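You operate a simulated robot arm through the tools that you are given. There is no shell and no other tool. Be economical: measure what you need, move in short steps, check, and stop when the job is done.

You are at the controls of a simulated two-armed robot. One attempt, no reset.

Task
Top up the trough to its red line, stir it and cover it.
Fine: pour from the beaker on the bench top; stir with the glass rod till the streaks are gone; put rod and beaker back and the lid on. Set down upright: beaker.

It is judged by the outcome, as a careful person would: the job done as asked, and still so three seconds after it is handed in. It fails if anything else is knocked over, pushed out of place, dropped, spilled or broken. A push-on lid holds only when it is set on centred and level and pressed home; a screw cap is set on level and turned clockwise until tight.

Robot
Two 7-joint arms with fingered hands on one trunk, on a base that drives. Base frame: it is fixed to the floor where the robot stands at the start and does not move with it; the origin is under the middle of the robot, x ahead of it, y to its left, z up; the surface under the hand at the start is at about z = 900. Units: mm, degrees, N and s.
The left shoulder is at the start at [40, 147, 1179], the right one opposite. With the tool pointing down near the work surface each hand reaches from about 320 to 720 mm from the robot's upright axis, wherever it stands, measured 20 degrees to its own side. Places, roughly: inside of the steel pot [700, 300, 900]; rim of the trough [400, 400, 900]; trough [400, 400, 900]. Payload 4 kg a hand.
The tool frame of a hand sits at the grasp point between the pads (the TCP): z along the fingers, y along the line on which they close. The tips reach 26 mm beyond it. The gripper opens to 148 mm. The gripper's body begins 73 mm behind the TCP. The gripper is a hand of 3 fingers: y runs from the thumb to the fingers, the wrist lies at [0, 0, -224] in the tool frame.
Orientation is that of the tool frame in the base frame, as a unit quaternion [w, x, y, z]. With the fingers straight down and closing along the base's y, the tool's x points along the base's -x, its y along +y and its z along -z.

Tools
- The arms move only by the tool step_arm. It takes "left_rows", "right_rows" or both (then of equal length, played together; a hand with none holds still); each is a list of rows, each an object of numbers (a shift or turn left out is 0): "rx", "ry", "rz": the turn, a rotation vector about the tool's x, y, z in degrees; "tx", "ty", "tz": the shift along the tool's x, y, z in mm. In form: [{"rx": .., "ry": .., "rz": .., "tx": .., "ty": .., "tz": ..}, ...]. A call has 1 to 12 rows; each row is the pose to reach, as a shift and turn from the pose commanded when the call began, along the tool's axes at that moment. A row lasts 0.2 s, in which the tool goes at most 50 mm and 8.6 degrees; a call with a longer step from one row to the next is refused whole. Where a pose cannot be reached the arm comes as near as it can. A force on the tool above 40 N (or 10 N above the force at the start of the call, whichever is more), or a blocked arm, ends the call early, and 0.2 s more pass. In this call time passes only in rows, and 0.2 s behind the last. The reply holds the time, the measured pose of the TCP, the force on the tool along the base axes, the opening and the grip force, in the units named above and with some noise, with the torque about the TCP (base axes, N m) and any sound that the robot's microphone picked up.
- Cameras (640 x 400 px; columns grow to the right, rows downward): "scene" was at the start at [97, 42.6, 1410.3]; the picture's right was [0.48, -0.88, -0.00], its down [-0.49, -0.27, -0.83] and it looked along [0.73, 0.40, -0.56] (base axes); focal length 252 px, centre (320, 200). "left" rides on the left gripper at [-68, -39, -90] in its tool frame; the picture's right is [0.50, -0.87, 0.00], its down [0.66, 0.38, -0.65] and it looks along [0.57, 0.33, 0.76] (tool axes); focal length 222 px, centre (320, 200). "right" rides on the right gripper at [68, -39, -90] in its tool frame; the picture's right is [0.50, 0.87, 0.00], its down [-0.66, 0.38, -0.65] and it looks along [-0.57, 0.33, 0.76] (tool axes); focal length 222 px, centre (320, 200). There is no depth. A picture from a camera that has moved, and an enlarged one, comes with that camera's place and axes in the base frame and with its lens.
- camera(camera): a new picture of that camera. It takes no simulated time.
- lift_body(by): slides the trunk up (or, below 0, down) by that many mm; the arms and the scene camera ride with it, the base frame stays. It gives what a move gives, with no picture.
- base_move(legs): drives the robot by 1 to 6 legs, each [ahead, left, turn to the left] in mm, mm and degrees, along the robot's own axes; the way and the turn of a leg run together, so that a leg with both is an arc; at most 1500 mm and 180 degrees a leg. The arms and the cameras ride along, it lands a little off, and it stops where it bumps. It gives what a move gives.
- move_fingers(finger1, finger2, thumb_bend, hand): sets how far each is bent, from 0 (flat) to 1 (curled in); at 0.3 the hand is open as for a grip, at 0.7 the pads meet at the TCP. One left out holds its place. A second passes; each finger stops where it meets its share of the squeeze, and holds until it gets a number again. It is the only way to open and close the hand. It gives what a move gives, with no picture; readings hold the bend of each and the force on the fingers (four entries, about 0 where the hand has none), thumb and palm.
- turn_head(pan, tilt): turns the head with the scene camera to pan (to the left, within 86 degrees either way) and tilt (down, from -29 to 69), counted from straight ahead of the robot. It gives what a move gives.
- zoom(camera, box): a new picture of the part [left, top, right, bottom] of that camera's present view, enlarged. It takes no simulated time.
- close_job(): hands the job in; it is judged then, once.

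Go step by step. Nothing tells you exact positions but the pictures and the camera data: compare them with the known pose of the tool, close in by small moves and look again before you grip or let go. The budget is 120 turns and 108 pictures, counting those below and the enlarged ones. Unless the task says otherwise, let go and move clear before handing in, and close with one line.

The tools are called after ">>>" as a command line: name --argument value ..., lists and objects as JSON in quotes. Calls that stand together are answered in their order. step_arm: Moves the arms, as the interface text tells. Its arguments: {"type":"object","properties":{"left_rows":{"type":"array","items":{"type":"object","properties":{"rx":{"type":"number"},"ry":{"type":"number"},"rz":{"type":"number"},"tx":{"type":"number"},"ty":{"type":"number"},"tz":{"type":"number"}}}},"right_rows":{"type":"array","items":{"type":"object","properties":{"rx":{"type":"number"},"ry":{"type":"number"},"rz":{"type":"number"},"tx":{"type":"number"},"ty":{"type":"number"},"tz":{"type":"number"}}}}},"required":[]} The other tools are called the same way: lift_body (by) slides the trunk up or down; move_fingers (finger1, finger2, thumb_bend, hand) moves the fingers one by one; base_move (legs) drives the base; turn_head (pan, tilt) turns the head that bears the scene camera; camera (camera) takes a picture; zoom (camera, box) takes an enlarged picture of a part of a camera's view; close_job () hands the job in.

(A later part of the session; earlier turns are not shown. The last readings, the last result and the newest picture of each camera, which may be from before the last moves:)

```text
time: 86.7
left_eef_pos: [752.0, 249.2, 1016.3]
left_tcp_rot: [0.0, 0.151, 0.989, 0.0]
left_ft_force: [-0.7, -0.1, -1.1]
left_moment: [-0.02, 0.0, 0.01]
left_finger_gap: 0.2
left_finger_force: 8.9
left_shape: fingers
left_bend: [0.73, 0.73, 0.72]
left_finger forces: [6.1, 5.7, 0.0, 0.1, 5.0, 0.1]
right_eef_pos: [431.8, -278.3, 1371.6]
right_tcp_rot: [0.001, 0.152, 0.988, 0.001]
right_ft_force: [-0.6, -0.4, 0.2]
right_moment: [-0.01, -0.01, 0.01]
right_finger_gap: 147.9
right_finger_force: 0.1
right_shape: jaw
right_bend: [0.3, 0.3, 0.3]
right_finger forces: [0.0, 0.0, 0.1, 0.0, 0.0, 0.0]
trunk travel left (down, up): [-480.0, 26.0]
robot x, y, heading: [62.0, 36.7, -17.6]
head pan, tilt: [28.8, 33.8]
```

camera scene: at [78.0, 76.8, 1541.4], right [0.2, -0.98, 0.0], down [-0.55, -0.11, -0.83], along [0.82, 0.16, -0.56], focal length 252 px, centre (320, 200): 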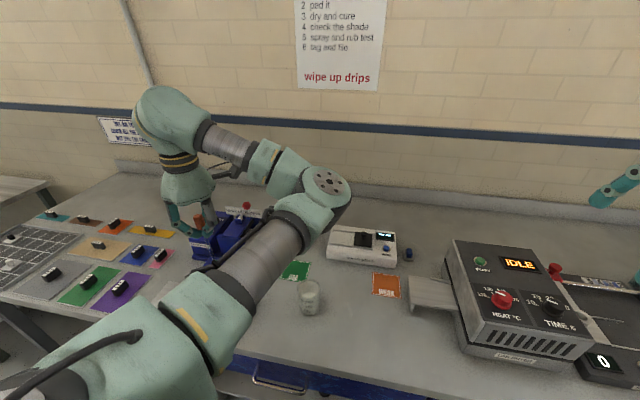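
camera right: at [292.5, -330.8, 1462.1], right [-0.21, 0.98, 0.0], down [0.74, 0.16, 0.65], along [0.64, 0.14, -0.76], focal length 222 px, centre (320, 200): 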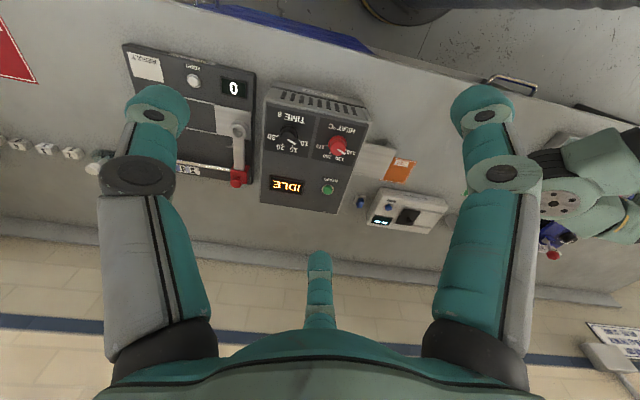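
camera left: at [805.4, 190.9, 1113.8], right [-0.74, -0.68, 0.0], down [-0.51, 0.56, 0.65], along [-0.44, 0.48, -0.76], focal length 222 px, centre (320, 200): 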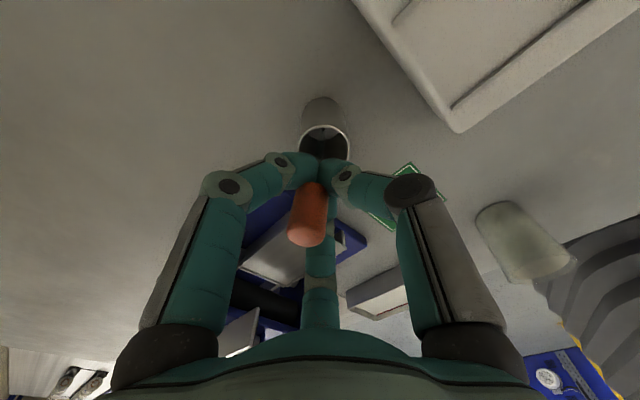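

>>> step_arm --left_rows '[{"tz": 2}, {"tz": 4}, {"tz": 6}, {"tz": 8}]'

>>> zoom --camera "left" --box '[260, 80, 380, 260]'

```text
time: 87.7
left_eef_pos: [749.6, 248.4, 1013.4]
left_tcp_rot: [-0.001, 0.152, 0.988, 0.001]
left_ft_force: [-0.5, 0.8, 1.5]
left_moment: [0.04, -0.01, -0.02]
left_finger_gap: 0.0
left_finger_force: 8.9
left_shape: fingers
left_bend: [0.73, 0.73, 0.73]
left_finger forces: [6.5, 6.1, 0.1, 0.0, 5.6, 0.0]
left hand out of reach, approached as far as the arm can: row 3, 4
right_eef_pos: [430.7, -278.6, 1370.8]
right_tcp_rot: [0.0, 0.152, 0.988, 0.001]
right_ft_force: [0.4, 0.3, -0.4]
right_moment: [0.03, 0.01, 0.01]
right_finger_gap: 148.1
right_finger_force: 0.0
right_shape: jaw
right_bend: [0.3, 0.3, 0.3]
right_finger forces: [0.0, 0.0, 0.1, 0.0, 0.0, 0.0]
trunk travel left (down, up): [-480.0, 26.0]
robot x, y, heading: [64.0, 37.0, -17.5]
head pan, tilt: [28.8, 33.8]
```

```text
2.22 times, centred on (320, 170) of left
camera zoom: at [803.2, 190.4, 1102.6], right [-0.74, -0.68, 0.0], down [-0.51, 0.56, 0.66], along [-0.44, 0.48, -0.76], focal length 494 px, centre (320, 267)
```

zoom: 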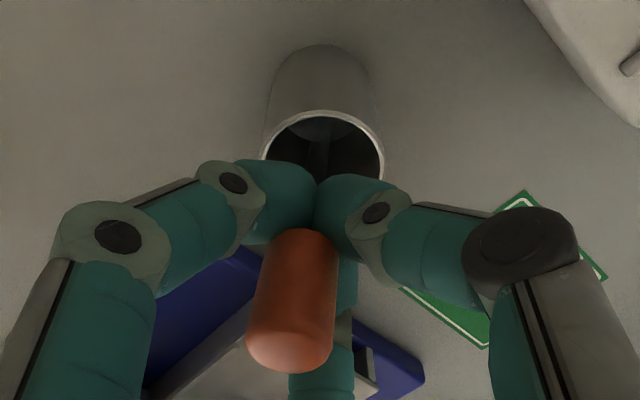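

The arm is at its reach limit here. I'll lower the trunk 4 mm to seat the rod.

>>> lift_body --by -4

```text
time: 88.2
left_eef_pos: [749.6, 247.5, 1012.4]
left_tcp_rot: [0.001, 0.153, 0.988, 0.002]
left_ft_force: [0.1, -0.1, 12.6]
left_moment: [0.03, -0.01, -0.02]
left_finger_gap: 0.0
left_finger_force: 11.4
left_shape: fingers
left_bend: [0.73, 0.73, 0.73]
left_finger forces: [8.2, 7.6, 0.0, 0.0, 7.5, 0.1]
right_eef_pos: [429.8, -278.0, 1368.6]
right_tcp_rot: [0.001, 0.152, 0.988, 0.001]
right_ft_force: [-0.7, 0.5, 0.2]
right_moment: [0.0, 0.01, -0.03]
right_finger_gap: 147.8
right_finger_force: 0.1
right_shape: jaw
right_bend: [0.3, 0.3, 0.3]
right_finger forces: [0.0, 0.0, 0.0, 0.0, 0.1, 0.0]
trunk travel left (down, up): [-476.0, 30.0]
robot x, y, heading: [67.0, 33.8, -17.6]
head pan, tilt: [28.8, 33.8]
```

That is contact with the pot's floor. I'll take the load off and release.

>>> lift_body --by 3

>>> move_fingers --hand "left" --finger1 0.6 --finger2 0.6 --thumb_bend 0.6

>>> move_fingers --hand "left" --finger1 0.42 --finger2 0.42 --thumb_bend 0.42

>>> camera --camera "left"

```text
time: 88.7
left_eef_pos: [749.7, 248.4, 1011.6]
left_tcp_rot: [-0.002, 0.152, 0.988, 0.0]
left_ft_force: [0.5, -0.6, 6.4]
left_moment: [0.04, 0.01, -0.02]
left_finger_gap: 0.3
left_finger_force: 10.2
left_shape: fingers
left_bend: [0.73, 0.73, 0.73]
left_finger forces: [7.5, 6.9, 0.0, 0.1, 6.5, 0.0]
right_eef_pos: [431.2, -278.4, 1370.0]
right_tcp_rot: [0.0, 0.152, 0.988, 0.001]
right_ft_force: [-0.1, -0.4, -0.5]
right_moment: [0.01, 0.0, 0.01]
right_finger_gap: 148.2
right_finger_force: 0.0
right_shape: jaw
right_bend: [0.3, 0.3, 0.3]
right_finger forces: [0.0, 0.0, 0.0, 0.0, 0.0, 0.0]
trunk travel left (down, up): [-479.0, 27.0]
robot x, y, heading: [66.4, 35.6, -17.6]
head pan, tilt: [28.8, 33.8]
```

```text
time: 89.7
left_eef_pos: [751.3, 248.6, 1011.8]
left_tcp_rot: [-0.002, 0.152, 0.988, 0.0]
left_ft_force: [0.1, -0.9, 0.8]
left_moment: [0.0, 0.01, 0.0]
left_finger_gap: 29.2
left_finger_force: 0.1
left_shape: fingers
left_bend: [0.6, 0.6, 0.6]
left_finger forces: [0.1, 0.0, 0.1, 0.1, 0.1, 0.0]
right_eef_pos: [431.7, -278.3, 1371.6]
right_tcp_rot: [0.0, 0.153, 0.988, 0.0]
right_ft_force: [-0.1, 0.8, 0.2]
right_moment: [-0.04, 0.02, 0.01]
right_finger_gap: 147.8
right_finger_force: 0.0
right_shape: jaw
right_bend: [0.3, 0.3, 0.3]
right_finger forces: [0.0, 0.0, 0.0, 0.1, 0.0, 0.1]
trunk travel left (down, up): [-479.0, 27.0]
robot x, y, heading: [65.9, 39.6, -17.5]
head pan, tilt: [28.8, 33.8]
```

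```text
time: 90.7
left_eef_pos: [750.4, 249.3, 1011.8]
left_tcp_rot: [-0.001, 0.152, 0.988, 0.0]
left_ft_force: [-0.4, 0.1, -0.9]
left_moment: [-0.02, -0.03, 0.04]
left_finger_gap: 87.9
left_finger_force: 0.0
left_shape: fingers
left_bend: [0.42, 0.42, 0.42]
left_finger forces: [0.0, 0.0, 0.0, 0.1, 0.1, 0.0]
right_eef_pos: [431.9, -278.8, 1370.5]
right_tcp_rot: [0.001, 0.152, 0.988, 0.0]
right_ft_force: [0.3, -0.5, 0.2]
right_moment: [0.01, -0.02, -0.01]
right_finger_gap: 148.0
right_finger_force: 0.0
right_shape: jaw
right_bend: [0.3, 0.3, 0.3]
right_finger forces: [0.0, 0.1, 0.0, 0.0, 0.1, 0.0]
trunk travel left (down, up): [-479.0, 27.0]
robot x, y, heading: [66.1, 38.4, -17.7]
head pan, tilt: [28.8, 33.8]
```

```text
31 pictures are left
camera left: at [803.5, 190.6, 1101.2], right [-0.74, -0.68, 0.0], down [-0.51, 0.56, 0.66], along [-0.44, 0.48, -0.76], focal length 222 px, centre (320, 200)
```

left: 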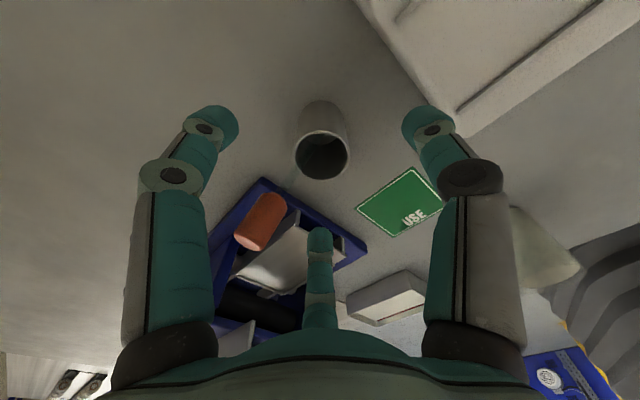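

The rod rests in the pot, leaning on the rim. I'll rise straight up clear of it.

>>> step_arm --left_rows '[{"tz": -15}, {"tz": -35}, {"tz": -60}, {"tz": -90}, {"tz": -120}, {"tz": -150}, {"tz": -180}]'

>>> camera --camera "left"

```text
time: 92.3
left_eef_pos: [751.0, 246.7, 1194.8]
left_tcp_rot: [-0.002, 0.152, 0.988, 0.001]
left_ft_force: [-0.8, 1.4, 0.9]
left_moment: [0.0, 0.0, -0.02]
left_finger_gap: 87.8
left_finger_force: 0.0
left_shape: fingers
left_bend: [0.42, 0.42, 0.42]
left_finger forces: [0.0, 0.1, 0.0, 0.0, 0.1, 0.0]
right_eef_pos: [430.5, -278.5, 1370.6]
right_tcp_rot: [-0.001, 0.152, 0.988, 0.001]
right_ft_force: [1.3, -0.1, 0.3]
right_moment: [0.0, 0.0, 0.01]
right_finger_gap: 147.9
right_finger_force: 0.2
right_shape: jaw
right_bend: [0.3, 0.3, 0.3]
right_finger forces: [0.0, 0.0, 0.0, 0.0, 0.0, 0.0]
trunk travel left (down, up): [-479.0, 27.0]
robot x, y, heading: [62.1, 35.9, -17.3]
head pan, tilt: [28.8, 33.8]
```

```text
30 pictures are left
camera left: at [803.8, 189.2, 1283.2], right [-0.74, -0.68, 0.0], down [-0.51, 0.56, 0.66], along [-0.44, 0.48, -0.75], focal length 222 px, centre (320, 200)
```

left: 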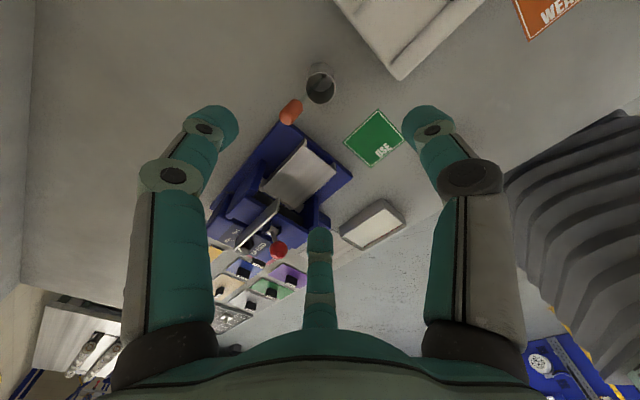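

The rod is back in its pot and nothing else moved. I'll back the base off and go to the lid.

>>> base_move --legs '[[-96, 0, 0]]'

>>> step_arm --left_rows '[{"tx": 15, "ty": 8}, {"tx": 50, "ty": 30}, {"tx": 90, "ty": 50}, {"tx": 130, "ty": 75}, {"tx": 170, "ty": 100}, {"tx": 205, "ty": 125}, {"tx": 240, "ty": 155}, {"tx": 270, "ty": 185}, {"tx": 290, "ty": 203}]'

>>> camera --camera "left"

```text
time: 93.5
left_eef_pos: [667.5, 275.3, 1192.1]
left_tcp_rot: [-0.004, 0.152, 0.988, 0.0]
left_ft_force: [0.7, 0.0, -0.3]
left_moment: [0.02, 0.04, 0.0]
left_finger_gap: 88.0
left_finger_force: 0.1
left_shape: fingers
left_bend: [0.42, 0.42, 0.42]
left_finger forces: [0.1, 0.0, 0.0, 0.0, 0.0, 0.0]
right_eef_pos: [346.9, -251.9, 1367.9]
right_tcp_rot: [-0.003, 0.152, 0.988, 0.0]
right_ft_force: [0.7, -0.7, -0.8]
right_moment: [0.01, 0.02, 0.0]
right_finger_gap: 148.0
right_finger_force: 0.0
right_shape: jaw
right_bend: [0.3, 0.3, 0.3]
right_finger forces: [0.0, 0.0, 0.1, 0.0, 0.0, 0.1]
trunk travel left (down, up): [-479.0, 27.0]
robot x, y, heading: [-27.9, 65.5, -17.4]
head pan, tilt: [28.8, 33.8]
```

```text
time: 95.5
left_eef_pos: [445.2, 559.2, 1193.9]
left_tcp_rot: [-0.001, 0.152, 0.988, 0.0]
left_ft_force: [-0.2, 0.1, 0.3]
left_moment: [-0.01, -0.01, 0.03]
left_finger_gap: 88.3
left_finger_force: 0.0
left_shape: fingers
left_bend: [0.42, 0.42, 0.42]
left_finger forces: [0.0, 0.0, 0.0, 0.1, 0.0, 0.0]
right_eef_pos: [341.8, -248.8, 1370.7]
right_tcp_rot: [0.0, 0.152, 0.988, 0.001]
right_ft_force: [-0.9, -0.3, -0.3]
right_moment: [0.03, -0.02, 0.0]
right_finger_gap: 147.8
right_finger_force: 0.1
right_shape: jaw
right_bend: [0.3, 0.3, 0.3]
right_finger forces: [0.0, 0.0, 0.0, 0.0, 0.0, 0.0]
trunk travel left (down, up): [-479.0, 27.0]
robot x, y, heading: [-26.5, 67.2, -17.6]
head pan, tilt: [28.8, 33.8]
```

```text
29 pictures are left
camera left: at [497.7, 500.1, 1282.5], right [-0.74, -0.67, 0.0], down [-0.51, 0.56, 0.66], along [-0.44, 0.48, -0.76], focal length 222 px, centre (320, 200)
```

left: 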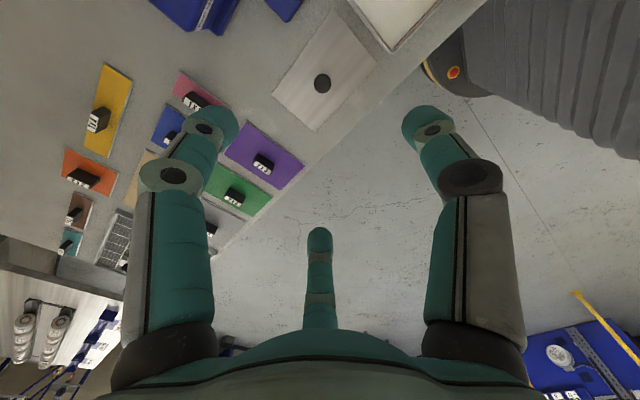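

The lid's knob is at about (440,557), centred on a plate of roughly 90×133 mm. For accurate placement I'll view lid and trough together from a point between them.

>>> step_arm --left_rows '[{"tx": -8, "ty": -30, "tz": -20}, {"tx": -16, "ty": -60, "tz": -40}, {"tx": -25, "ty": -85, "tz": -60}]'

>>> zoom --camera "left" --box '[220, 0, 420, 170]'

```text
time: 96.2
left_eef_pos: [443.8, 466.0, 1255.4]
left_tcp_rot: [-0.001, 0.152, 0.988, 0.001]
left_ft_force: [1.0, 0.1, -0.9]
left_moment: [0.0, 0.0, -0.03]
left_finger_gap: 88.1
left_finger_force: 0.0
left_shape: fingers
left_bend: [0.42, 0.42, 0.42]
left_finger forces: [0.1, 0.0, 0.0, 0.1, 0.0, 0.0]
right_eef_pos: [341.7, -251.2, 1369.7]
right_tcp_rot: [0.0, 0.152, 0.988, 0.001]
right_ft_force: [-0.7, -0.2, 0.9]
right_moment: [0.02, 0.02, 0.0]
right_finger_gap: 147.6
right_finger_force: 0.0
right_shape: jaw
right_bend: [0.3, 0.3, 0.3]
right_finger forces: [0.0, 0.0, 0.0, 0.0, 0.0, 0.1]
trunk travel left (down, up): [-479.0, 27.0]
robot x, y, heading: [-23.7, 66.6, -17.2]
head pan, tilt: [28.8, 33.8]
```

```text
2.35 times, centred on (320, 85) of left
camera zoom: at [496.8, 409.4, 1343.7], right [-0.74, -0.68, 0.0], down [-0.51, 0.56, 0.66], along [-0.44, 0.48, -0.75], focal length 523 px, centre (320, 471)
```

zoom: 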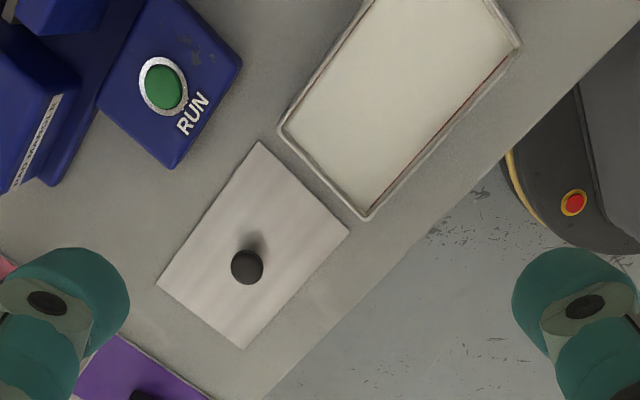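

Lid and trough measured together: the lid has to move (0, −155) mm, with about 1° counter-clockwise turn. I'll go down over the knob and check the centring.

>>> step_arm --left_rows '[{"tx": 10, "ty": 27, "tz": 20}, {"tx": 20, "ty": 55, "tz": 40}, {"tx": 30.8, "ty": 81.9, "tz": 70}, {"tx": 30.8, "ty": 81.9, "tz": 110}, {"tx": 30.8, "ty": 81.9, "tz": 150}, {"tx": 30.8, "ty": 81.9, "tz": 190}, {"tx": 30.8, "ty": 81.9, "tz": 225}, {"tx": 30.8, "ty": 81.9, "tz": 250}, {"tx": 30.8, "ty": 81.9, "tz": 260}]'

>>> camera --camera "left"

```text
time: 98.2
left_eef_pos: [439.6, 556.2, 992.5]
left_tcp_rot: [-0.001, 0.152, 0.988, -0.001]
left_ft_force: [-0.1, -0.3, 1.2]
left_moment: [-0.01, 0.0, -0.06]
left_finger_gap: 88.1
left_finger_force: 0.0
left_shape: fingers
left_bend: [0.42, 0.42, 0.42]
left_finger forces: [0.1, 0.0, 0.0, 0.0, 0.1, 0.0]
right_eef_pos: [342.1, -250.7, 1370.7]
right_tcp_rot: [0.0, 0.153, 0.988, 0.001]
right_ft_force: [-0.6, -0.1, -0.3]
right_moment: [0.01, -0.02, -0.03]
right_finger_gap: 147.7
right_finger_force: 0.1
right_shape: jaw
right_bend: [0.3, 0.3, 0.3]
right_finger forces: [0.1, 0.0, 0.1, 0.0, 0.1, 0.0]
trunk travel left (down, up): [-479.0, 27.0]
robot x, y, heading: [-26.9, 66.3, -17.8]
head pan, tilt: [28.8, 33.8]
```

```text
27 pictures are left
camera left: at [491.3, 497.8, 1082.1], right [-0.74, -0.68, 0.0], down [-0.51, 0.56, 0.66], along [-0.44, 0.48, -0.76], focal length 222 px, centre (320, 200)
```

left: 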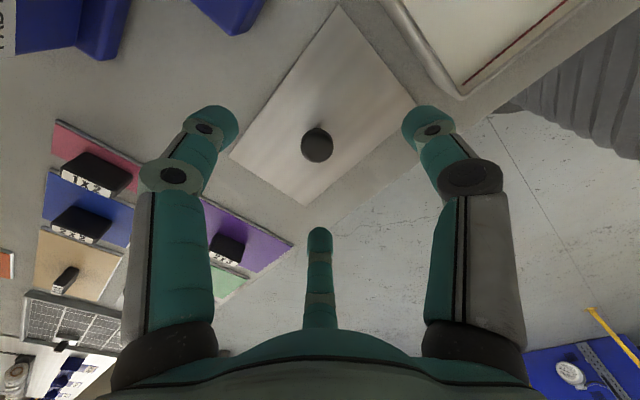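

The knob is nearly centred. I'll shift about 2.5 mm and descend to knob height.

>>> step_arm --left_rows '[{"tx": -2.4, "ty": 0.5, "tz": 15}, {"tx": -2.4, "ty": 0.5, "tz": 30}, {"tx": -2.4, "ty": 0.5, "tz": 42}, {"tx": -2.4, "ty": 0.5, "tz": 50}]'

>>> camera --camera "left"

```text
time: 99.2
left_eef_pos: [440.9, 556.4, 945.5]
left_tcp_rot: [-0.002, 0.152, 0.988, 0.0]
left_ft_force: [1.2, 0.2, -0.6]
left_moment: [-0.02, 0.05, 0.01]
left_finger_gap: 88.4
left_finger_force: 0.0
left_shape: fingers
left_bend: [0.42, 0.42, 0.42]
left_finger forces: [0.1, 0.0, 0.1, 0.0, 0.0, 0.0]
right_eef_pos: [342.4, -250.2, 1370.7]
right_tcp_rot: [0.0, 0.152, 0.988, 0.001]
right_ft_force: [0.3, -0.2, 0.0]
right_moment: [-0.01, 0.0, 0.01]
right_finger_gap: 147.9
right_finger_force: 0.0
right_shape: jaw
right_bend: [0.3, 0.3, 0.3]
right_finger forces: [0.1, 0.0, 0.1, 0.0, 0.0, 0.0]
trunk travel left (down, up): [-479.0, 27.0]
robot x, y, heading: [-24.4, 65.8, -17.5]
head pan, tilt: [28.8, 33.8]
```

```text
26 pictures are left
camera left: at [493.8, 498.6, 1033.4], right [-0.74, -0.68, 0.0], down [-0.51, 0.56, 0.66], along [-0.44, 0.48, -0.75], focal length 222 px, centre (320, 200)
```

left: 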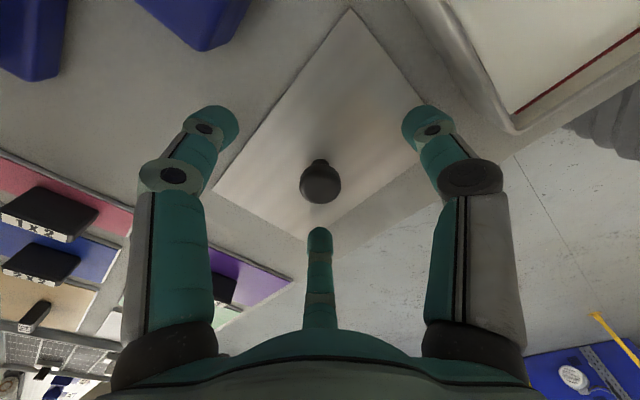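

>>> step_arm --left_rows '[{"tx": -1, "ty": 0, "tz": 3}, {"tx": -1.5, "ty": 0, "tz": 6}]'

>>> move_fingers --hand "left" --finger1 0.55 --finger2 0.55 --thumb_bend 0.55

>>> camera --camera "left"

```text
time: 99.8
left_eef_pos: [442.3, 555.7, 937.8]
left_tcp_rot: [-0.001, 0.152, 0.988, 0.0]
left_ft_force: [-0.5, 0.8, -0.6]
left_moment: [0.03, 0.02, -0.01]
left_finger_gap: 88.1
left_finger_force: 0.0
left_shape: fingers
left_bend: [0.42, 0.42, 0.42]
left_finger forces: [0.0, 0.0, 0.0, 0.1, 0.0, 0.0]
right_eef_pos: [342.1, -250.5, 1370.1]
right_tcp_rot: [0.0, 0.152, 0.988, 0.0]
right_ft_force: [-0.1, -1.1, -0.3]
right_moment: [0.0, 0.0, 0.0]
right_finger_gap: 148.0
right_finger_force: 0.0
right_shape: jaw
right_bend: [0.3, 0.3, 0.3]
right_finger forces: [0.0, 0.0, 0.0, 0.0, 0.0, 0.0]
trunk travel left (down, up): [-479.0, 27.0]
robot x, y, heading: [-24.6, 62.2, -17.6]
head pan, tilt: [28.8, 33.8]
```

```text
time: 100.8
left_eef_pos: [443.4, 556.2, 938.0]
left_tcp_rot: [-0.002, 0.152, 0.988, 0.0]
left_ft_force: [1.0, 0.3, 0.1]
left_moment: [0.01, 0.0, -0.01]
left_finger_gap: 46.2
left_finger_force: 0.2
left_shape: fingers
left_bend: [0.55, 0.55, 0.55]
left_finger forces: [0.0, 0.1, 0.1, 0.0, 0.0, 0.0]
right_eef_pos: [342.5, -249.2, 1371.2]
right_tcp_rot: [0.0, 0.152, 0.988, 0.0]
right_ft_force: [-0.2, -0.6, 0.4]
right_moment: [0.0, 0.02, 0.02]
right_finger_gap: 147.8
right_finger_force: 0.1
right_shape: jaw
right_bend: [0.3, 0.3, 0.3]
right_finger forces: [0.0, 0.1, 0.0, 0.1, 0.0, 0.0]
trunk travel left (down, up): [-479.0, 27.0]
robot x, y, heading: [-21.5, 63.6, -17.8]
head pan, tilt: [28.8, 33.8]
```

```text
25 pictures are left
camera left: at [495.6, 498.0, 1027.3], right [-0.74, -0.68, 0.0], down [-0.51, 0.56, 0.66], along [-0.44, 0.48, -0.75], focal length 222 px, centre (320, 200)
```

left: 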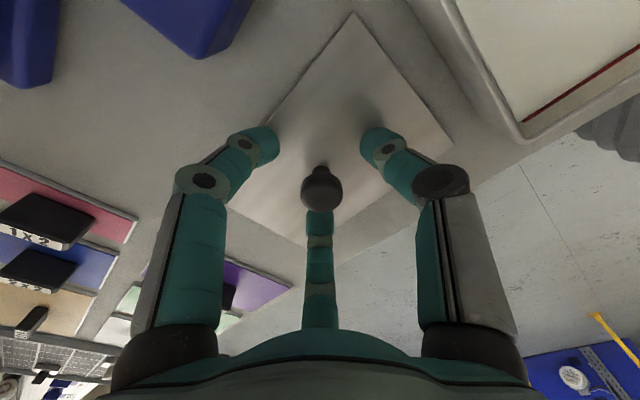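

Centred. Closing on the knob.

>>> move_fingers --hand "left" --finger1 0.75 --finger2 0.75 --thumb_bend 0.75

>>> camera --camera "left"

```text
time: 101.8
left_eef_pos: [442.2, 556.6, 937.4]
left_tcp_rot: [-0.001, 0.152, 0.988, 0.0]
left_ft_force: [0.0, -0.4, -0.8]
left_moment: [0.02, 0.0, -0.04]
left_finger_gap: 4.9
left_finger_force: 16.1
left_shape: fingers
left_bend: [0.72, 0.64, 0.68]
left_finger forces: [8.6, 11.4, 0.0, 0.1, 12.7, 0.0]
right_eef_pos: [341.8, -248.1, 1370.5]
right_tcp_rot: [0.0, 0.153, 0.988, 0.0]
right_ft_force: [0.7, -0.2, -0.1]
right_moment: [0.01, -0.02, 0.0]
right_finger_gap: 148.0
right_finger_force: 0.1
right_shape: jaw
right_bend: [0.3, 0.3, 0.3]
right_finger forces: [0.0, 0.0, 0.1, 0.0, 0.0, 0.0]
trunk travel left (down, up): [-479.0, 27.0]
robot x, y, heading: [-24.5, 65.7, -17.6]
head pan, tilt: [28.8, 33.8]
```

```text
24 pictures are left
camera left: at [495.6, 498.0, 1027.2], right [-0.74, -0.68, 0.0], down [-0.51, 0.56, 0.66], along [-0.44, 0.48, -0.75], focal length 222 px, centre (320, 200)
```

left: 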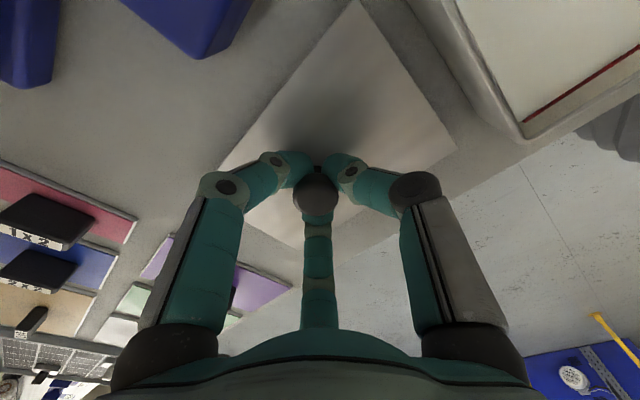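

The knob is held, though the lid shifted a few mm in closing. I'll lift 70 mm and re-measure the lid relative to the hand.

>>> step_arm --left_rows '[{"tz": -4}, {"tz": -12}, {"tz": -25}, {"tz": -40}, {"tz": -55}, {"tz": -70}]'

>>> zoom --camera "left" --box '[180, 0, 500, 260]'

>>> zoom --camera "scene" --box '[100, 200, 240, 320]'

```text
time: 103.2
left_eef_pos: [442.6, 556.3, 1006.8]
left_tcp_rot: [-0.001, 0.153, 0.988, 0.0]
left_ft_force: [-0.1, 0.2, -0.9]
left_moment: [0.02, 0.0, 0.02]
left_finger_gap: 5.0
left_finger_force: 16.3
left_shape: fingers
left_bend: [0.72, 0.64, 0.68]
left_finger forces: [8.9, 11.5, 0.0, 0.0, 12.5, 0.0]
right_eef_pos: [342.7, -250.1, 1369.9]
right_tcp_rot: [0.0, 0.153, 0.988, 0.0]
right_ft_force: [0.0, 0.5, 0.8]
right_moment: [-0.03, 0.01, 0.02]
right_finger_gap: 148.1
right_finger_force: 0.0
right_shape: jaw
right_bend: [0.3, 0.3, 0.3]
right_finger forces: [0.0, 0.0, 0.1, 0.1, 0.0, 0.1]
trunk travel left (down, up): [-479.0, 27.0]
robot x, y, heading: [-25.2, 62.6, -17.4]
head pan, tilt: [28.8, 33.8]
```

```text
1.54 times, centred on (340, 130) of left
camera zoom: at [495.1, 497.5, 1097.0], right [-0.74, -0.68, 0.0], down [-0.51, 0.56, 0.66], along [-0.44, 0.48, -0.75], focal length 342 px, centre (289, 308)
```

zoom: 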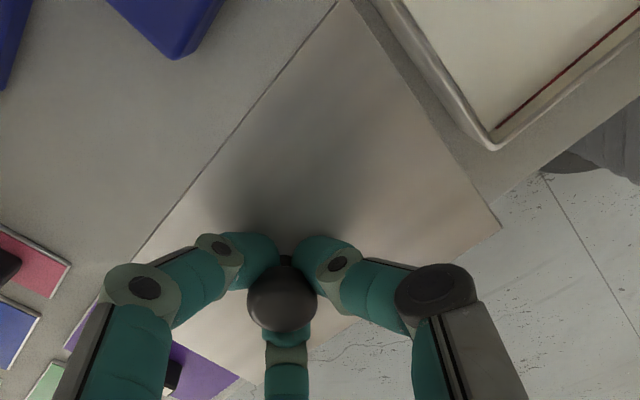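

```text
3.33 times, centred on (170, 260) of scene
camera zoom: at [80.3, 76.0, 1540.4], right [0.2, -0.98, 0.0], down [-0.55, -0.11, -0.83], along [0.81, 0.16, -0.56], focal length 839 px, centre (820, 0)
```

zoom: 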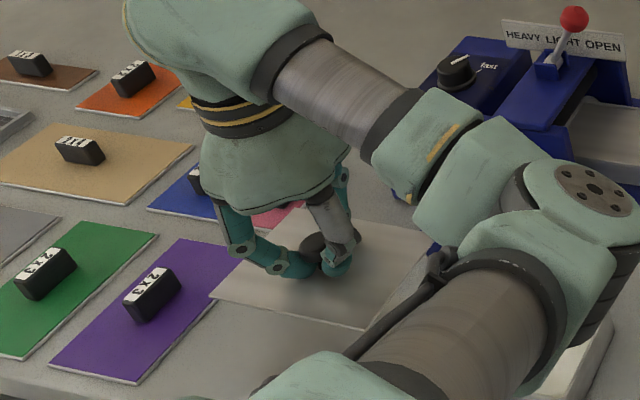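

The lid hangs level, with its centre about (−1.5, +0.5) from the TCP and about 2.4° clockwise of the trough. I'll carry it over the trough with that correction, still 35 mm above the rim.

>>> step_arm --left_rows '[{"tx": -5, "ty": -18, "rz": -0.5}, {"tx": -12, "ty": -41, "rz": -1}, {"tx": -20, "ty": -69, "rz": -1.5}, {"tx": -28, "ty": -97, "rz": -2}, {"tx": -36, "ty": -124, "rz": -2.4}, {"tx": -41, "ty": -141, "rz": -2.4}, {"tx": -43, "ty": -147.7, "rz": -2.4}]'

>>> zoom --camera "left" --box '[180, 0, 500, 260]'

>>> zoom --camera "scene" --box '[130, 220, 250, 310]'

```text
time: 104.8
left_eef_pos: [438.1, 402.9, 1009.9]
left_tcp_rot: [-0.001, 0.132, 0.991, 0.0]
left_ft_force: [-0.1, -0.4, -0.4]
left_moment: [-0.02, -0.01, -0.01]
left_finger_gap: 4.7
left_finger_force: 16.6
left_shape: fingers
left_bend: [0.72, 0.64, 0.68]
left_finger forces: [9.2, 11.7, 0.0, 0.0, 13.0, 0.1]
right_eef_pos: [342.5, -250.7, 1370.8]
right_tcp_rot: [0.0, 0.152, 0.988, 0.0]
right_ft_force: [0.0, -0.4, -0.1]
right_moment: [-0.01, 0.01, -0.03]
right_finger_gap: 147.9
right_finger_force: 0.1
right_shape: jaw
right_bend: [0.3, 0.3, 0.3]
right_finger forces: [0.0, 0.0, 0.0, 0.0, 0.0, 0.1]
trunk travel left (down, up): [-479.0, 27.0]
robot x, y, heading: [-23.8, 66.4, -17.3]
head pan, tilt: [28.8, 33.8]
```

```text
1.54 times, centred on (340, 130) of left
camera zoom: at [493.6, 346.1, 1098.2], right [-0.71, -0.71, 0.0], down [-0.53, 0.53, 0.66], along [-0.46, 0.46, -0.75], focal length 342 px, centre (289, 308)
```

zoom: 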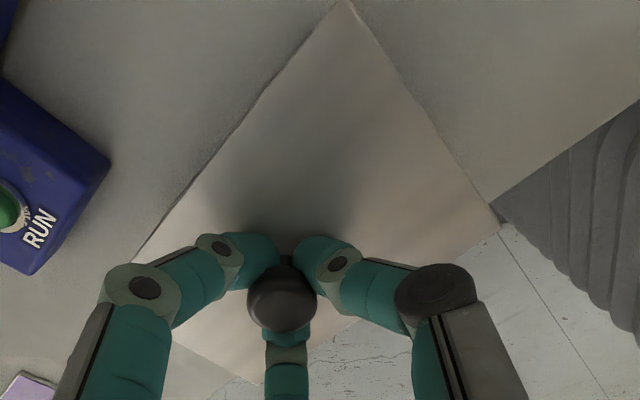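

```text
4.44 times, centred on (190, 265) of scene
camera zoom: at [80.3, 76.2, 1540.4], right [0.2, -0.98, 0.0], down [-0.55, -0.11, -0.83], along [0.81, 0.16, -0.56], focal length 1119 px, centre (898, -89)
```

zoom: 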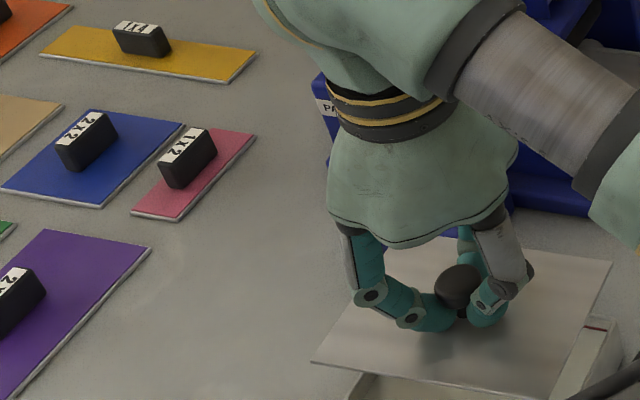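

The lid hides the trough from the hand camera. I'll lower it to a few mm above the rim and compare the edges from the scene camera.

>>> step_arm --left_rows '[{"tz": 8}, {"tz": 17}, {"tz": 25}, {"tz": 30}]'

>>> turn_head --pan 60 --tilt 50

>>> camera --camera "scene"

```text
time: 105.8
left_eef_pos: [439.6, 401.1, 978.2]
left_tcp_rot: [-0.001, 0.131, 0.991, 0.0]
left_ft_force: [0.5, -0.1, -0.9]
left_moment: [0.03, 0.02, 0.01]
left_finger_gap: 4.8
left_finger_force: 17.0
left_shape: fingers
left_bend: [0.72, 0.64, 0.68]
left_finger forces: [9.2, 11.7, 0.1, 0.0, 13.0, 0.0]
right_eef_pos: [342.4, -249.7, 1369.5]
right_tcp_rot: [0.001, 0.152, 0.988, -0.001]
right_ft_force: [-0.2, 0.2, 0.7]
right_moment: [0.0, 0.0, 0.01]
right_finger_gap: 148.0
right_finger_force: 0.0
right_shape: jaw
right_bend: [0.3, 0.3, 0.3]
right_finger forces: [0.0, 0.1, 0.0, 0.1, 0.0, 0.0]
trunk travel left (down, up): [-479.0, 27.0]
robot x, y, heading: [-25.5, 66.9, -17.2]
head pan, tilt: [28.8, 33.8]
```

```text
time: 106.8
left_eef_pos: [439.3, 401.0, 978.5]
left_tcp_rot: [-0.001, 0.132, 0.991, 0.001]
left_ft_force: [-0.3, -0.8, -0.8]
left_moment: [0.01, -0.04, 0.05]
left_finger_gap: 5.0
left_finger_force: 17.4
left_shape: fingers
left_bend: [0.72, 0.64, 0.68]
left_finger forces: [9.2, 11.7, 0.0, 0.1, 12.9, 0.1]
right_eef_pos: [342.7, -249.7, 1369.3]
right_tcp_rot: [-0.001, 0.151, 0.988, 0.0]
right_ft_force: [-0.6, -0.1, -0.7]
right_moment: [-0.03, -0.01, 0.0]
right_finger_gap: 148.0
right_finger_force: 0.1
right_shape: jaw
right_bend: [0.3, 0.3, 0.3]
right_finger forces: [0.1, 0.1, 0.1, 0.0, 0.1, 0.0]
trunk travel left (down, up): [-479.0, 27.0]
robot x, y, heading: [-24.9, 65.5, -17.3]
head pan, tilt: [60.0, 50.0]
```

```text
19 pictures are left
camera scene: at [50.1, 110.7, 1516.8], right [0.68, -0.74, 0.0], down [-0.56, -0.52, -0.64], along [0.47, 0.43, -0.77], focal length 252 px, centre (320, 200)
```

scene: 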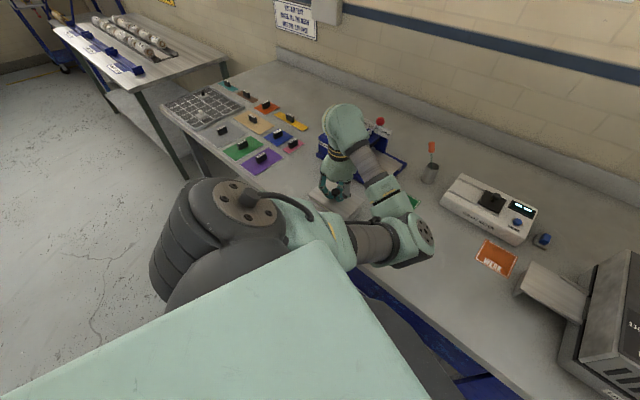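

>>> zoom --camera "scene" --box '[295, 165, 375, 225]'

>>> zoom --camera "left" --box '[180, 0, 500, 260]'

```text
6.67 times, centred on (335, 195) of scene
camera zoom: at [50.1, 110.7, 1516.8], right [0.68, -0.74, 0.0], down [-0.56, -0.52, -0.64], along [0.47, 0.43, -0.77], focal length 1678 px, centre (220, 233)
```

zoom: 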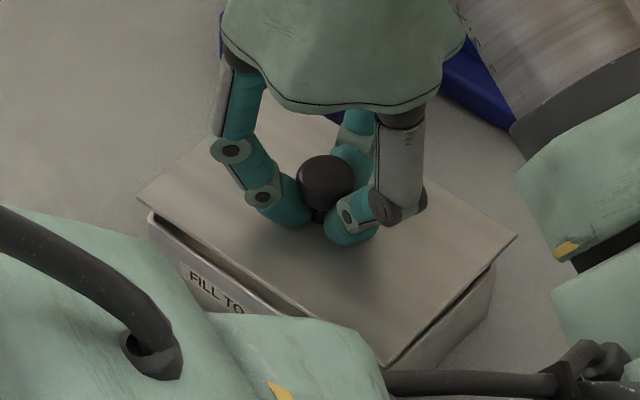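

```text
1.54 times, centred on (340, 130) of left
camera zoom: at [495.2, 345.6, 1067.9], right [-0.71, -0.71, 0.0], down [-0.53, 0.53, 0.66], along [-0.46, 0.46, -0.75], focal length 342 px, centre (289, 308)
```

zoom: 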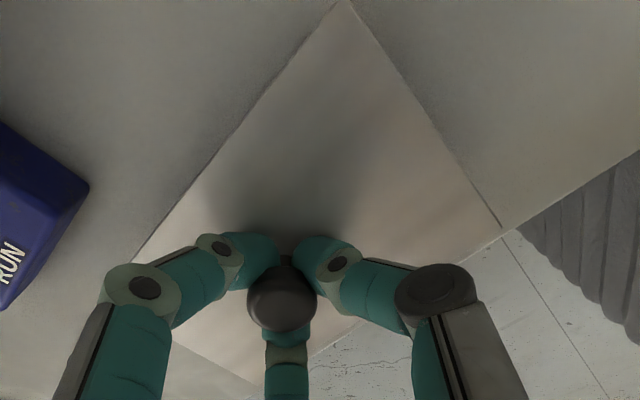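

Good view: the lid overlaps the trough on all sides. I'll zoom in to check yaw and centring.

>>> zoom --camera "scene" --box '[310, 185, 362, 222]'

```text
10.81 times, centred on (336, 204) of scene
camera zoom: at [50.1, 110.7, 1516.8], right [0.68, -0.74, 0.0], down [-0.56, -0.52, -0.64], along [0.47, 0.43, -0.77], focal length 2721 px, centre (147, 162)
```

zoom: 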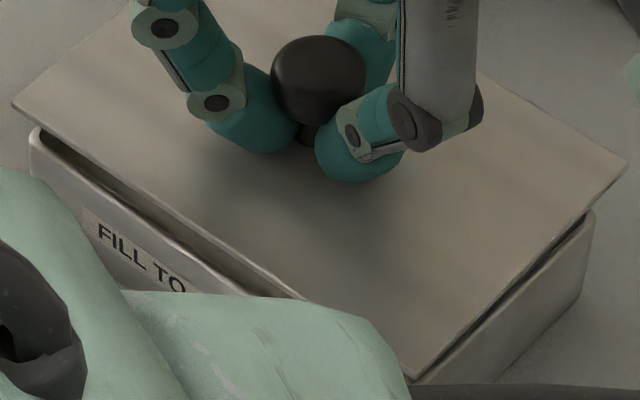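

The estimates agree to within about 2 mm. I'll turn 1° counter-clockwise and lower gently, using the force to feel whether the lid enters.

>>> step_arm --left_rows '[{"rz": -1}, {"rz": -1, "tz": 3}, {"rz": -1, "tz": 6}, {"rz": -1, "tz": 8}]'

>>> zoom --camera "scene" --box '[310, 185, 362, 222]'

```text
time: 107.8
left_eef_pos: [440.0, 403.2, 969.2]
left_tcp_rot: [-0.002, 0.123, 0.992, 0.0]
left_ft_force: [-0.2, 0.0, -0.2]
left_moment: [0.01, -0.01, -0.02]
left_finger_gap: 4.4
left_finger_force: 16.3
left_shape: fingers
left_bend: [0.72, 0.64, 0.68]
left_finger forces: [9.2, 11.9, 0.0, 0.0, 13.1, 0.0]
right_eef_pos: [342.1, -249.9, 1370.7]
right_tcp_rot: [0.0, 0.152, 0.988, 0.0]
right_ft_force: [0.5, 0.7, 0.6]
right_moment: [-0.01, 0.02, -0.01]
right_finger_gap: 147.8
right_finger_force: 0.0
right_shape: jaw
right_bend: [0.3, 0.3, 0.3]
right_finger forces: [0.0, 0.0, 0.0, 0.1, 0.1, 0.1]
trunk travel left (down, up): [-479.0, 27.0]
robot x, y, heading: [-24.3, 62.5, -17.5]
head pan, tilt: [60.0, 50.0]
```

```text
10.81 times, centred on (336, 204) of scene
camera zoom: at [50.0, 110.8, 1516.8], right [0.68, -0.74, 0.0], down [-0.56, -0.52, -0.64], along [0.47, 0.43, -0.77], focal length 2721 px, centre (147, 162)
```

zoom: 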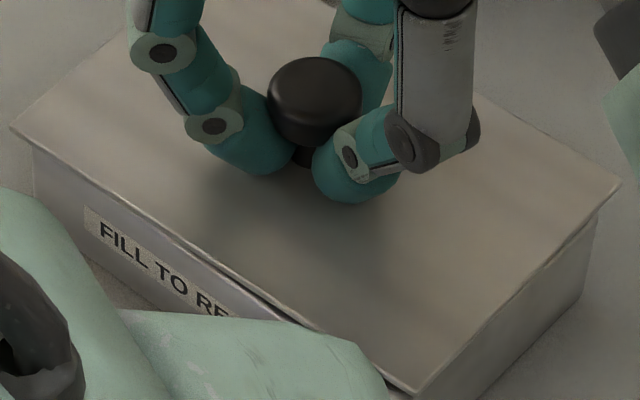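

No contact yet and the overhang is symmetric left to right. I'll keep lowering gently.

>>> step_arm --left_rows '[{"tz": 1.5}, {"tz": 3}, {"tz": 4}]'

```text
time: 108.6
left_eef_pos: [439.6, 400.9, 965.6]
left_tcp_rot: [-0.001, 0.123, 0.992, 0.001]
left_ft_force: [0.0, 1.3, 2.4]
left_moment: [0.07, 0.05, 0.02]
left_finger_gap: 4.4
left_finger_force: 19.3
left_shape: fingers
left_bend: [0.72, 0.72, 0.68]
left_finger forces: [10.1, 14.6, 0.0, 0.0, 14.1, 0.0]
right_eef_pos: [342.6, -249.3, 1370.4]
right_tcp_rot: [0.0, 0.153, 0.988, 0.0]
right_ft_force: [-0.1, -0.3, 0.2]
right_moment: [-0.03, -0.02, 0.01]
right_finger_gap: 147.8
right_finger_force: 0.0
right_shape: jaw
right_bend: [0.3, 0.3, 0.3]
right_finger forces: [0.0, 0.0, 0.0, 0.1, 0.0, 0.1]
trunk travel left (down, up): [-479.0, 27.0]
robot x, y, heading: [-23.9, 62.2, -17.4]
head pan, tilt: [60.0, 50.0]
```

>>> zoom --camera "scene" --box '[310, 185, 362, 222]'

>>> zoom --camera "left" --box '[180, 0, 500, 260]'

```text
10.81 times, centred on (336, 204) of scene
camera zoom: at [49.4, 110.6, 1516.9], right [0.68, -0.74, 0.0], down [-0.56, -0.52, -0.64], along [0.47, 0.43, -0.77], focal length 2721 px, centre (147, 162)
```

zoom: 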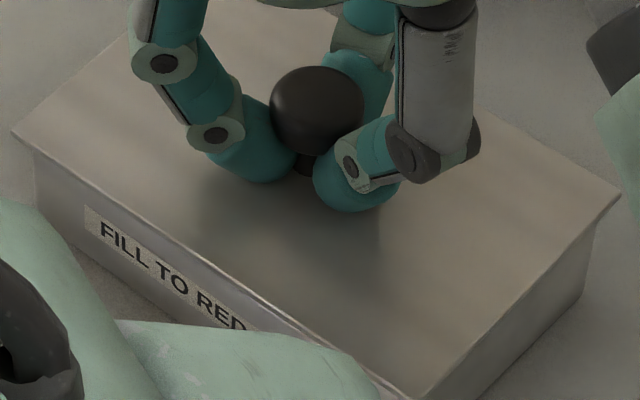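

```text
1.54 times, centred on (340, 130) of left
camera zoom: at [495.2, 346.7, 1055.1], right [-0.7, -0.72, 0.0], down [-0.54, 0.52, 0.66], along [-0.47, 0.46, -0.75], focal length 342 px, centre (289, 308)
```

zoom: 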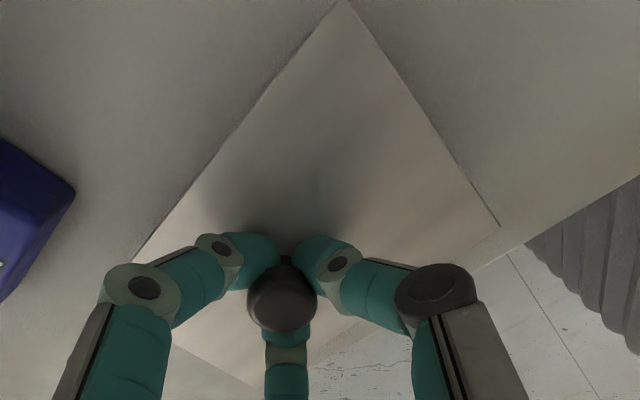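

The lid is in contact with the rim and looks level. I'll press down in small steps and watch force, depth and sound.

>>> step_arm --left_rows '[{"tz": 1}, {"tz": 2}, {"tz": 3}]'

```text
time: 109.4
left_eef_pos: [439.2, 400.4, 965.3]
left_tcp_rot: [0.001, 0.124, 0.992, 0.002]
left_ft_force: [2.1, 2.0, 24.7]
left_moment: [0.05, 0.06, -0.01]
left_finger_gap: 4.5
left_finger_force: 29.7
left_shape: fingers
left_bend: [0.73, 0.73, 0.72]
left_finger forces: [16.8, 22.6, 0.0, 0.0, 20.8, 0.0]
right_eef_pos: [339.3, -251.7, 1370.8]
right_tcp_rot: [0.0, 0.152, 0.988, 0.001]
right_ft_force: [-0.9, -0.1, 0.0]
right_moment: [-0.01, -0.01, 0.02]
right_finger_gap: 147.8
right_finger_force: 0.1
right_shape: jaw
right_bend: [0.3, 0.3, 0.3]
right_finger forces: [0.0, 0.0, 0.1, 0.0, 0.0, 0.0]
trunk travel left (down, up): [-479.0, 27.0]
robot x, y, heading: [-23.6, 67.3, -17.6]
head pan, tilt: [60.0, 50.0]
```

>>> zoom --camera "scene" --box '[340, 198, 364, 215]'

>>> zoom --camera "scene" --box '[308, 192, 332, 209]'

```text
16.00 times, centred on (352, 206) of scene
camera zoom: at [47.5, 109.0, 1517.1], right [0.68, -0.74, 0.0], down [-0.56, -0.52, -0.64], along [0.47, 0.44, -0.76], focal length 4028 px, centre (-192, 96)
```

zoom: 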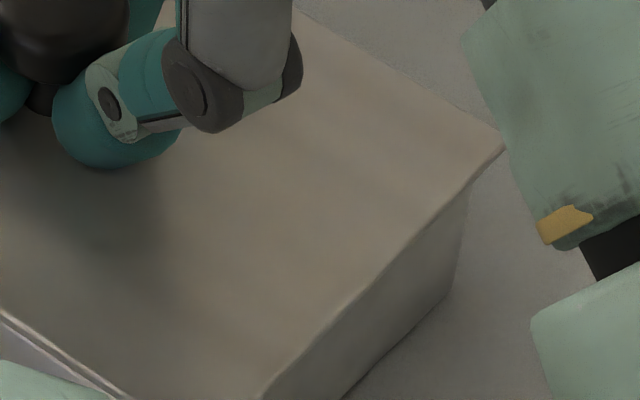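

```text
16.00 times, centred on (320, 200) of scene
camera zoom: at [47.5, 109.0, 1517.1], right [0.68, -0.74, 0.0], down [-0.56, -0.52, -0.64], along [0.47, 0.44, -0.76], focal length 4028 px, centre (320, 192)
```

zoom: 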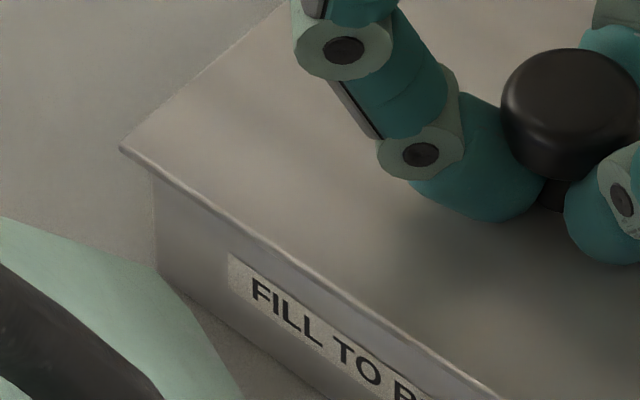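

The lid stops hard here. I'll let go and move the arm away to see from several sides whether it's seated, before pressing further.

>>> step_arm --left_rows '[{"tz": -1.5}, {"tz": -2.5}]'

>>> move_fingers --hand "left" --finger1 0.55 --finger2 0.55 --thumb_bend 0.55

>>> move_fingers --hand "left" --finger1 0.4 --finger2 0.4 --thumb_bend 0.4

>>> step_arm --left_rows '[{"tz": -20}, {"tz": -50}, {"tz": -90}, {"tz": -130}, {"tz": -170}, {"tz": -200}]'

>>> camera --camera "left"

```text
time: 110.0
left_eef_pos: [438.7, 400.2, 965.9]
left_tcp_rot: [-0.001, 0.123, 0.992, 0.0]
left_ft_force: [4.1, 2.3, 14.0]
left_moment: [0.1, -0.07, 0.04]
left_finger_gap: 4.5
left_finger_force: 26.2
left_shape: fingers
left_bend: [0.73, 0.73, 0.72]
left_finger forces: [16.2, 19.1, 0.0, 0.0, 16.6, 0.0]
right_eef_pos: [341.4, -250.1, 1370.5]
right_tcp_rot: [0.001, 0.152, 0.988, 0.001]
right_ft_force: [-0.2, 0.7, 0.2]
right_moment: [0.0, -0.01, 0.01]
right_finger_gap: 148.1
right_finger_force: 0.0
right_shape: jaw
right_bend: [0.3, 0.3, 0.3]
right_finger forces: [0.0, 0.0, 0.1, 0.1, 0.0, 0.0]
trunk travel left (down, up): [-479.0, 27.0]
robot x, y, heading: [-25.0, 62.8, -17.5]
head pan, tilt: [60.0, 50.0]
```

```text
time: 110.6
left_eef_pos: [439.2, 402.9, 972.2]
left_tcp_rot: [0.003, 0.121, 0.993, 0.006]
left_ft_force: [-3.7, -1.0, 33.8]
left_moment: [-0.38, 0.31, -0.1]
left_finger_gap: 33.8
left_finger_force: 16.7
left_shape: fingers
left_bend: [0.58, 0.58, 0.57]
left_finger forces: [6.4, 7.6, 0.0, 0.0, 19.9, 0.0]
right_eef_pos: [339.3, -250.3, 1370.5]
right_tcp_rot: [0.001, 0.152, 0.988, 0.001]
right_ft_force: [0.1, 0.7, 0.1]
right_moment: [0.01, -0.02, 0.01]
right_finger_gap: 147.6
right_finger_force: 0.1
right_shape: jaw
right_bend: [0.3, 0.3, 0.3]
right_finger forces: [0.1, 0.0, 0.0, 0.0, 0.1, 0.0]
trunk travel left (down, up): [-479.0, 27.0]
robot x, y, heading: [-21.6, 63.3, -17.4]
head pan, tilt: [60.0, 50.0]
stopped (left hand): the force on the tool passed its limit at 44 N (the readings are from after the stop); the commanded pose is now the measured one
```

```text
time: 111.1
left_eef_pos: [441.5, 404.8, 970.6]
left_tcp_rot: [0.005, 0.121, 0.993, 0.006]
left_ft_force: [-3.1, 0.8, 13.6]
left_moment: [-0.54, 0.48, -0.23]
left_finger_gap: 96.3
left_finger_force: 7.2
left_shape: fingers
left_bend: [0.4, 0.4, 0.4]
left_finger forces: [0.0, 3.4, 0.0, 0.0, 10.3, 0.0]
right_eef_pos: [341.4, -249.4, 1370.5]
right_tcp_rot: [0.0, 0.152, 0.988, 0.0]
right_ft_force: [0.5, 0.5, 0.1]
right_moment: [-0.04, 0.04, 0.02]
right_finger_gap: 147.8
right_finger_force: 0.1
right_shape: jaw
right_bend: [0.3, 0.3, 0.3]
right_finger forces: [0.0, 0.0, 0.1, 0.1, 0.1, 0.1]
trunk travel left (down, up): [-479.0, 27.0]
robot x, y, heading: [-25.5, 66.1, -17.4]
head pan, tilt: [60.0, 50.0]
stopped (left hand): the force on the tool passed its limit at 47 N (the readings are from after the stop); the commanded pose is now the measured one
```

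```text
time: 112.5
left_eef_pos: [440.3, 403.0, 1172.1]
left_tcp_rot: [0.004, 0.121, 0.993, 0.004]
left_ft_force: [-0.5, 0.0, 0.0]
left_moment: [-0.04, -0.01, 0.02]
left_finger_gap: 95.4
left_finger_force: 0.1
left_shape: fingers
left_bend: [0.4, 0.4, 0.4]
left_finger forces: [0.0, 0.0, 0.0, 0.1, 0.1, 0.0]
right_eef_pos: [341.6, -249.9, 1371.2]
right_tcp_rot: [0.0, 0.152, 0.988, 0.0]
right_ft_force: [-0.2, -0.4, -0.1]
right_moment: [-0.04, 0.01, -0.02]
right_finger_gap: 147.9
right_finger_force: 0.0
right_shape: jaw
right_bend: [0.3, 0.3, 0.3]
right_finger forces: [0.0, 0.0, 0.0, 0.0, 0.0, 0.1]
trunk travel left (down, up): [-479.0, 27.0]
robot x, y, heading: [-25.5, 66.6, -17.2]
head pan, tilt: [60.0, 50.0]
```

```text
10 pictures are left
camera left: at [495.2, 347.8, 1260.9], right [-0.69, -0.72, -0.01], down [-0.55, 0.52, 0.65], along [-0.46, 0.46, -0.76], focal length 222 px, centre (320, 200)
```

left: 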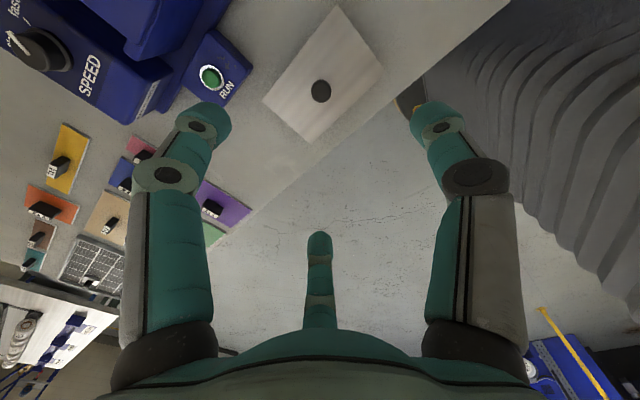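

While opening, the fingertips pressed on the lid, and it still lies on the trough. I'll look from the scene camera now that the hand is high.

>>> zoom --camera "scene" --box '[305, 175, 375, 225]'

```text
8.00 times, centred on (340, 200) of scene
camera zoom: at [49.4, 110.6, 1516.8], right [0.68, -0.74, 0.0], down [-0.56, -0.52, -0.64], along [0.47, 0.43, -0.77], focal length 2014 px, centre (160, 200)
```

zoom: 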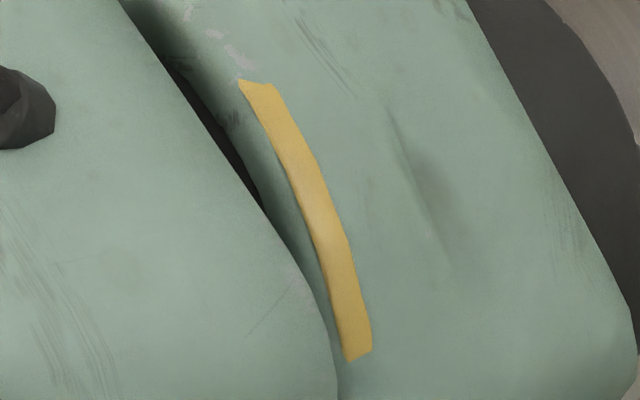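

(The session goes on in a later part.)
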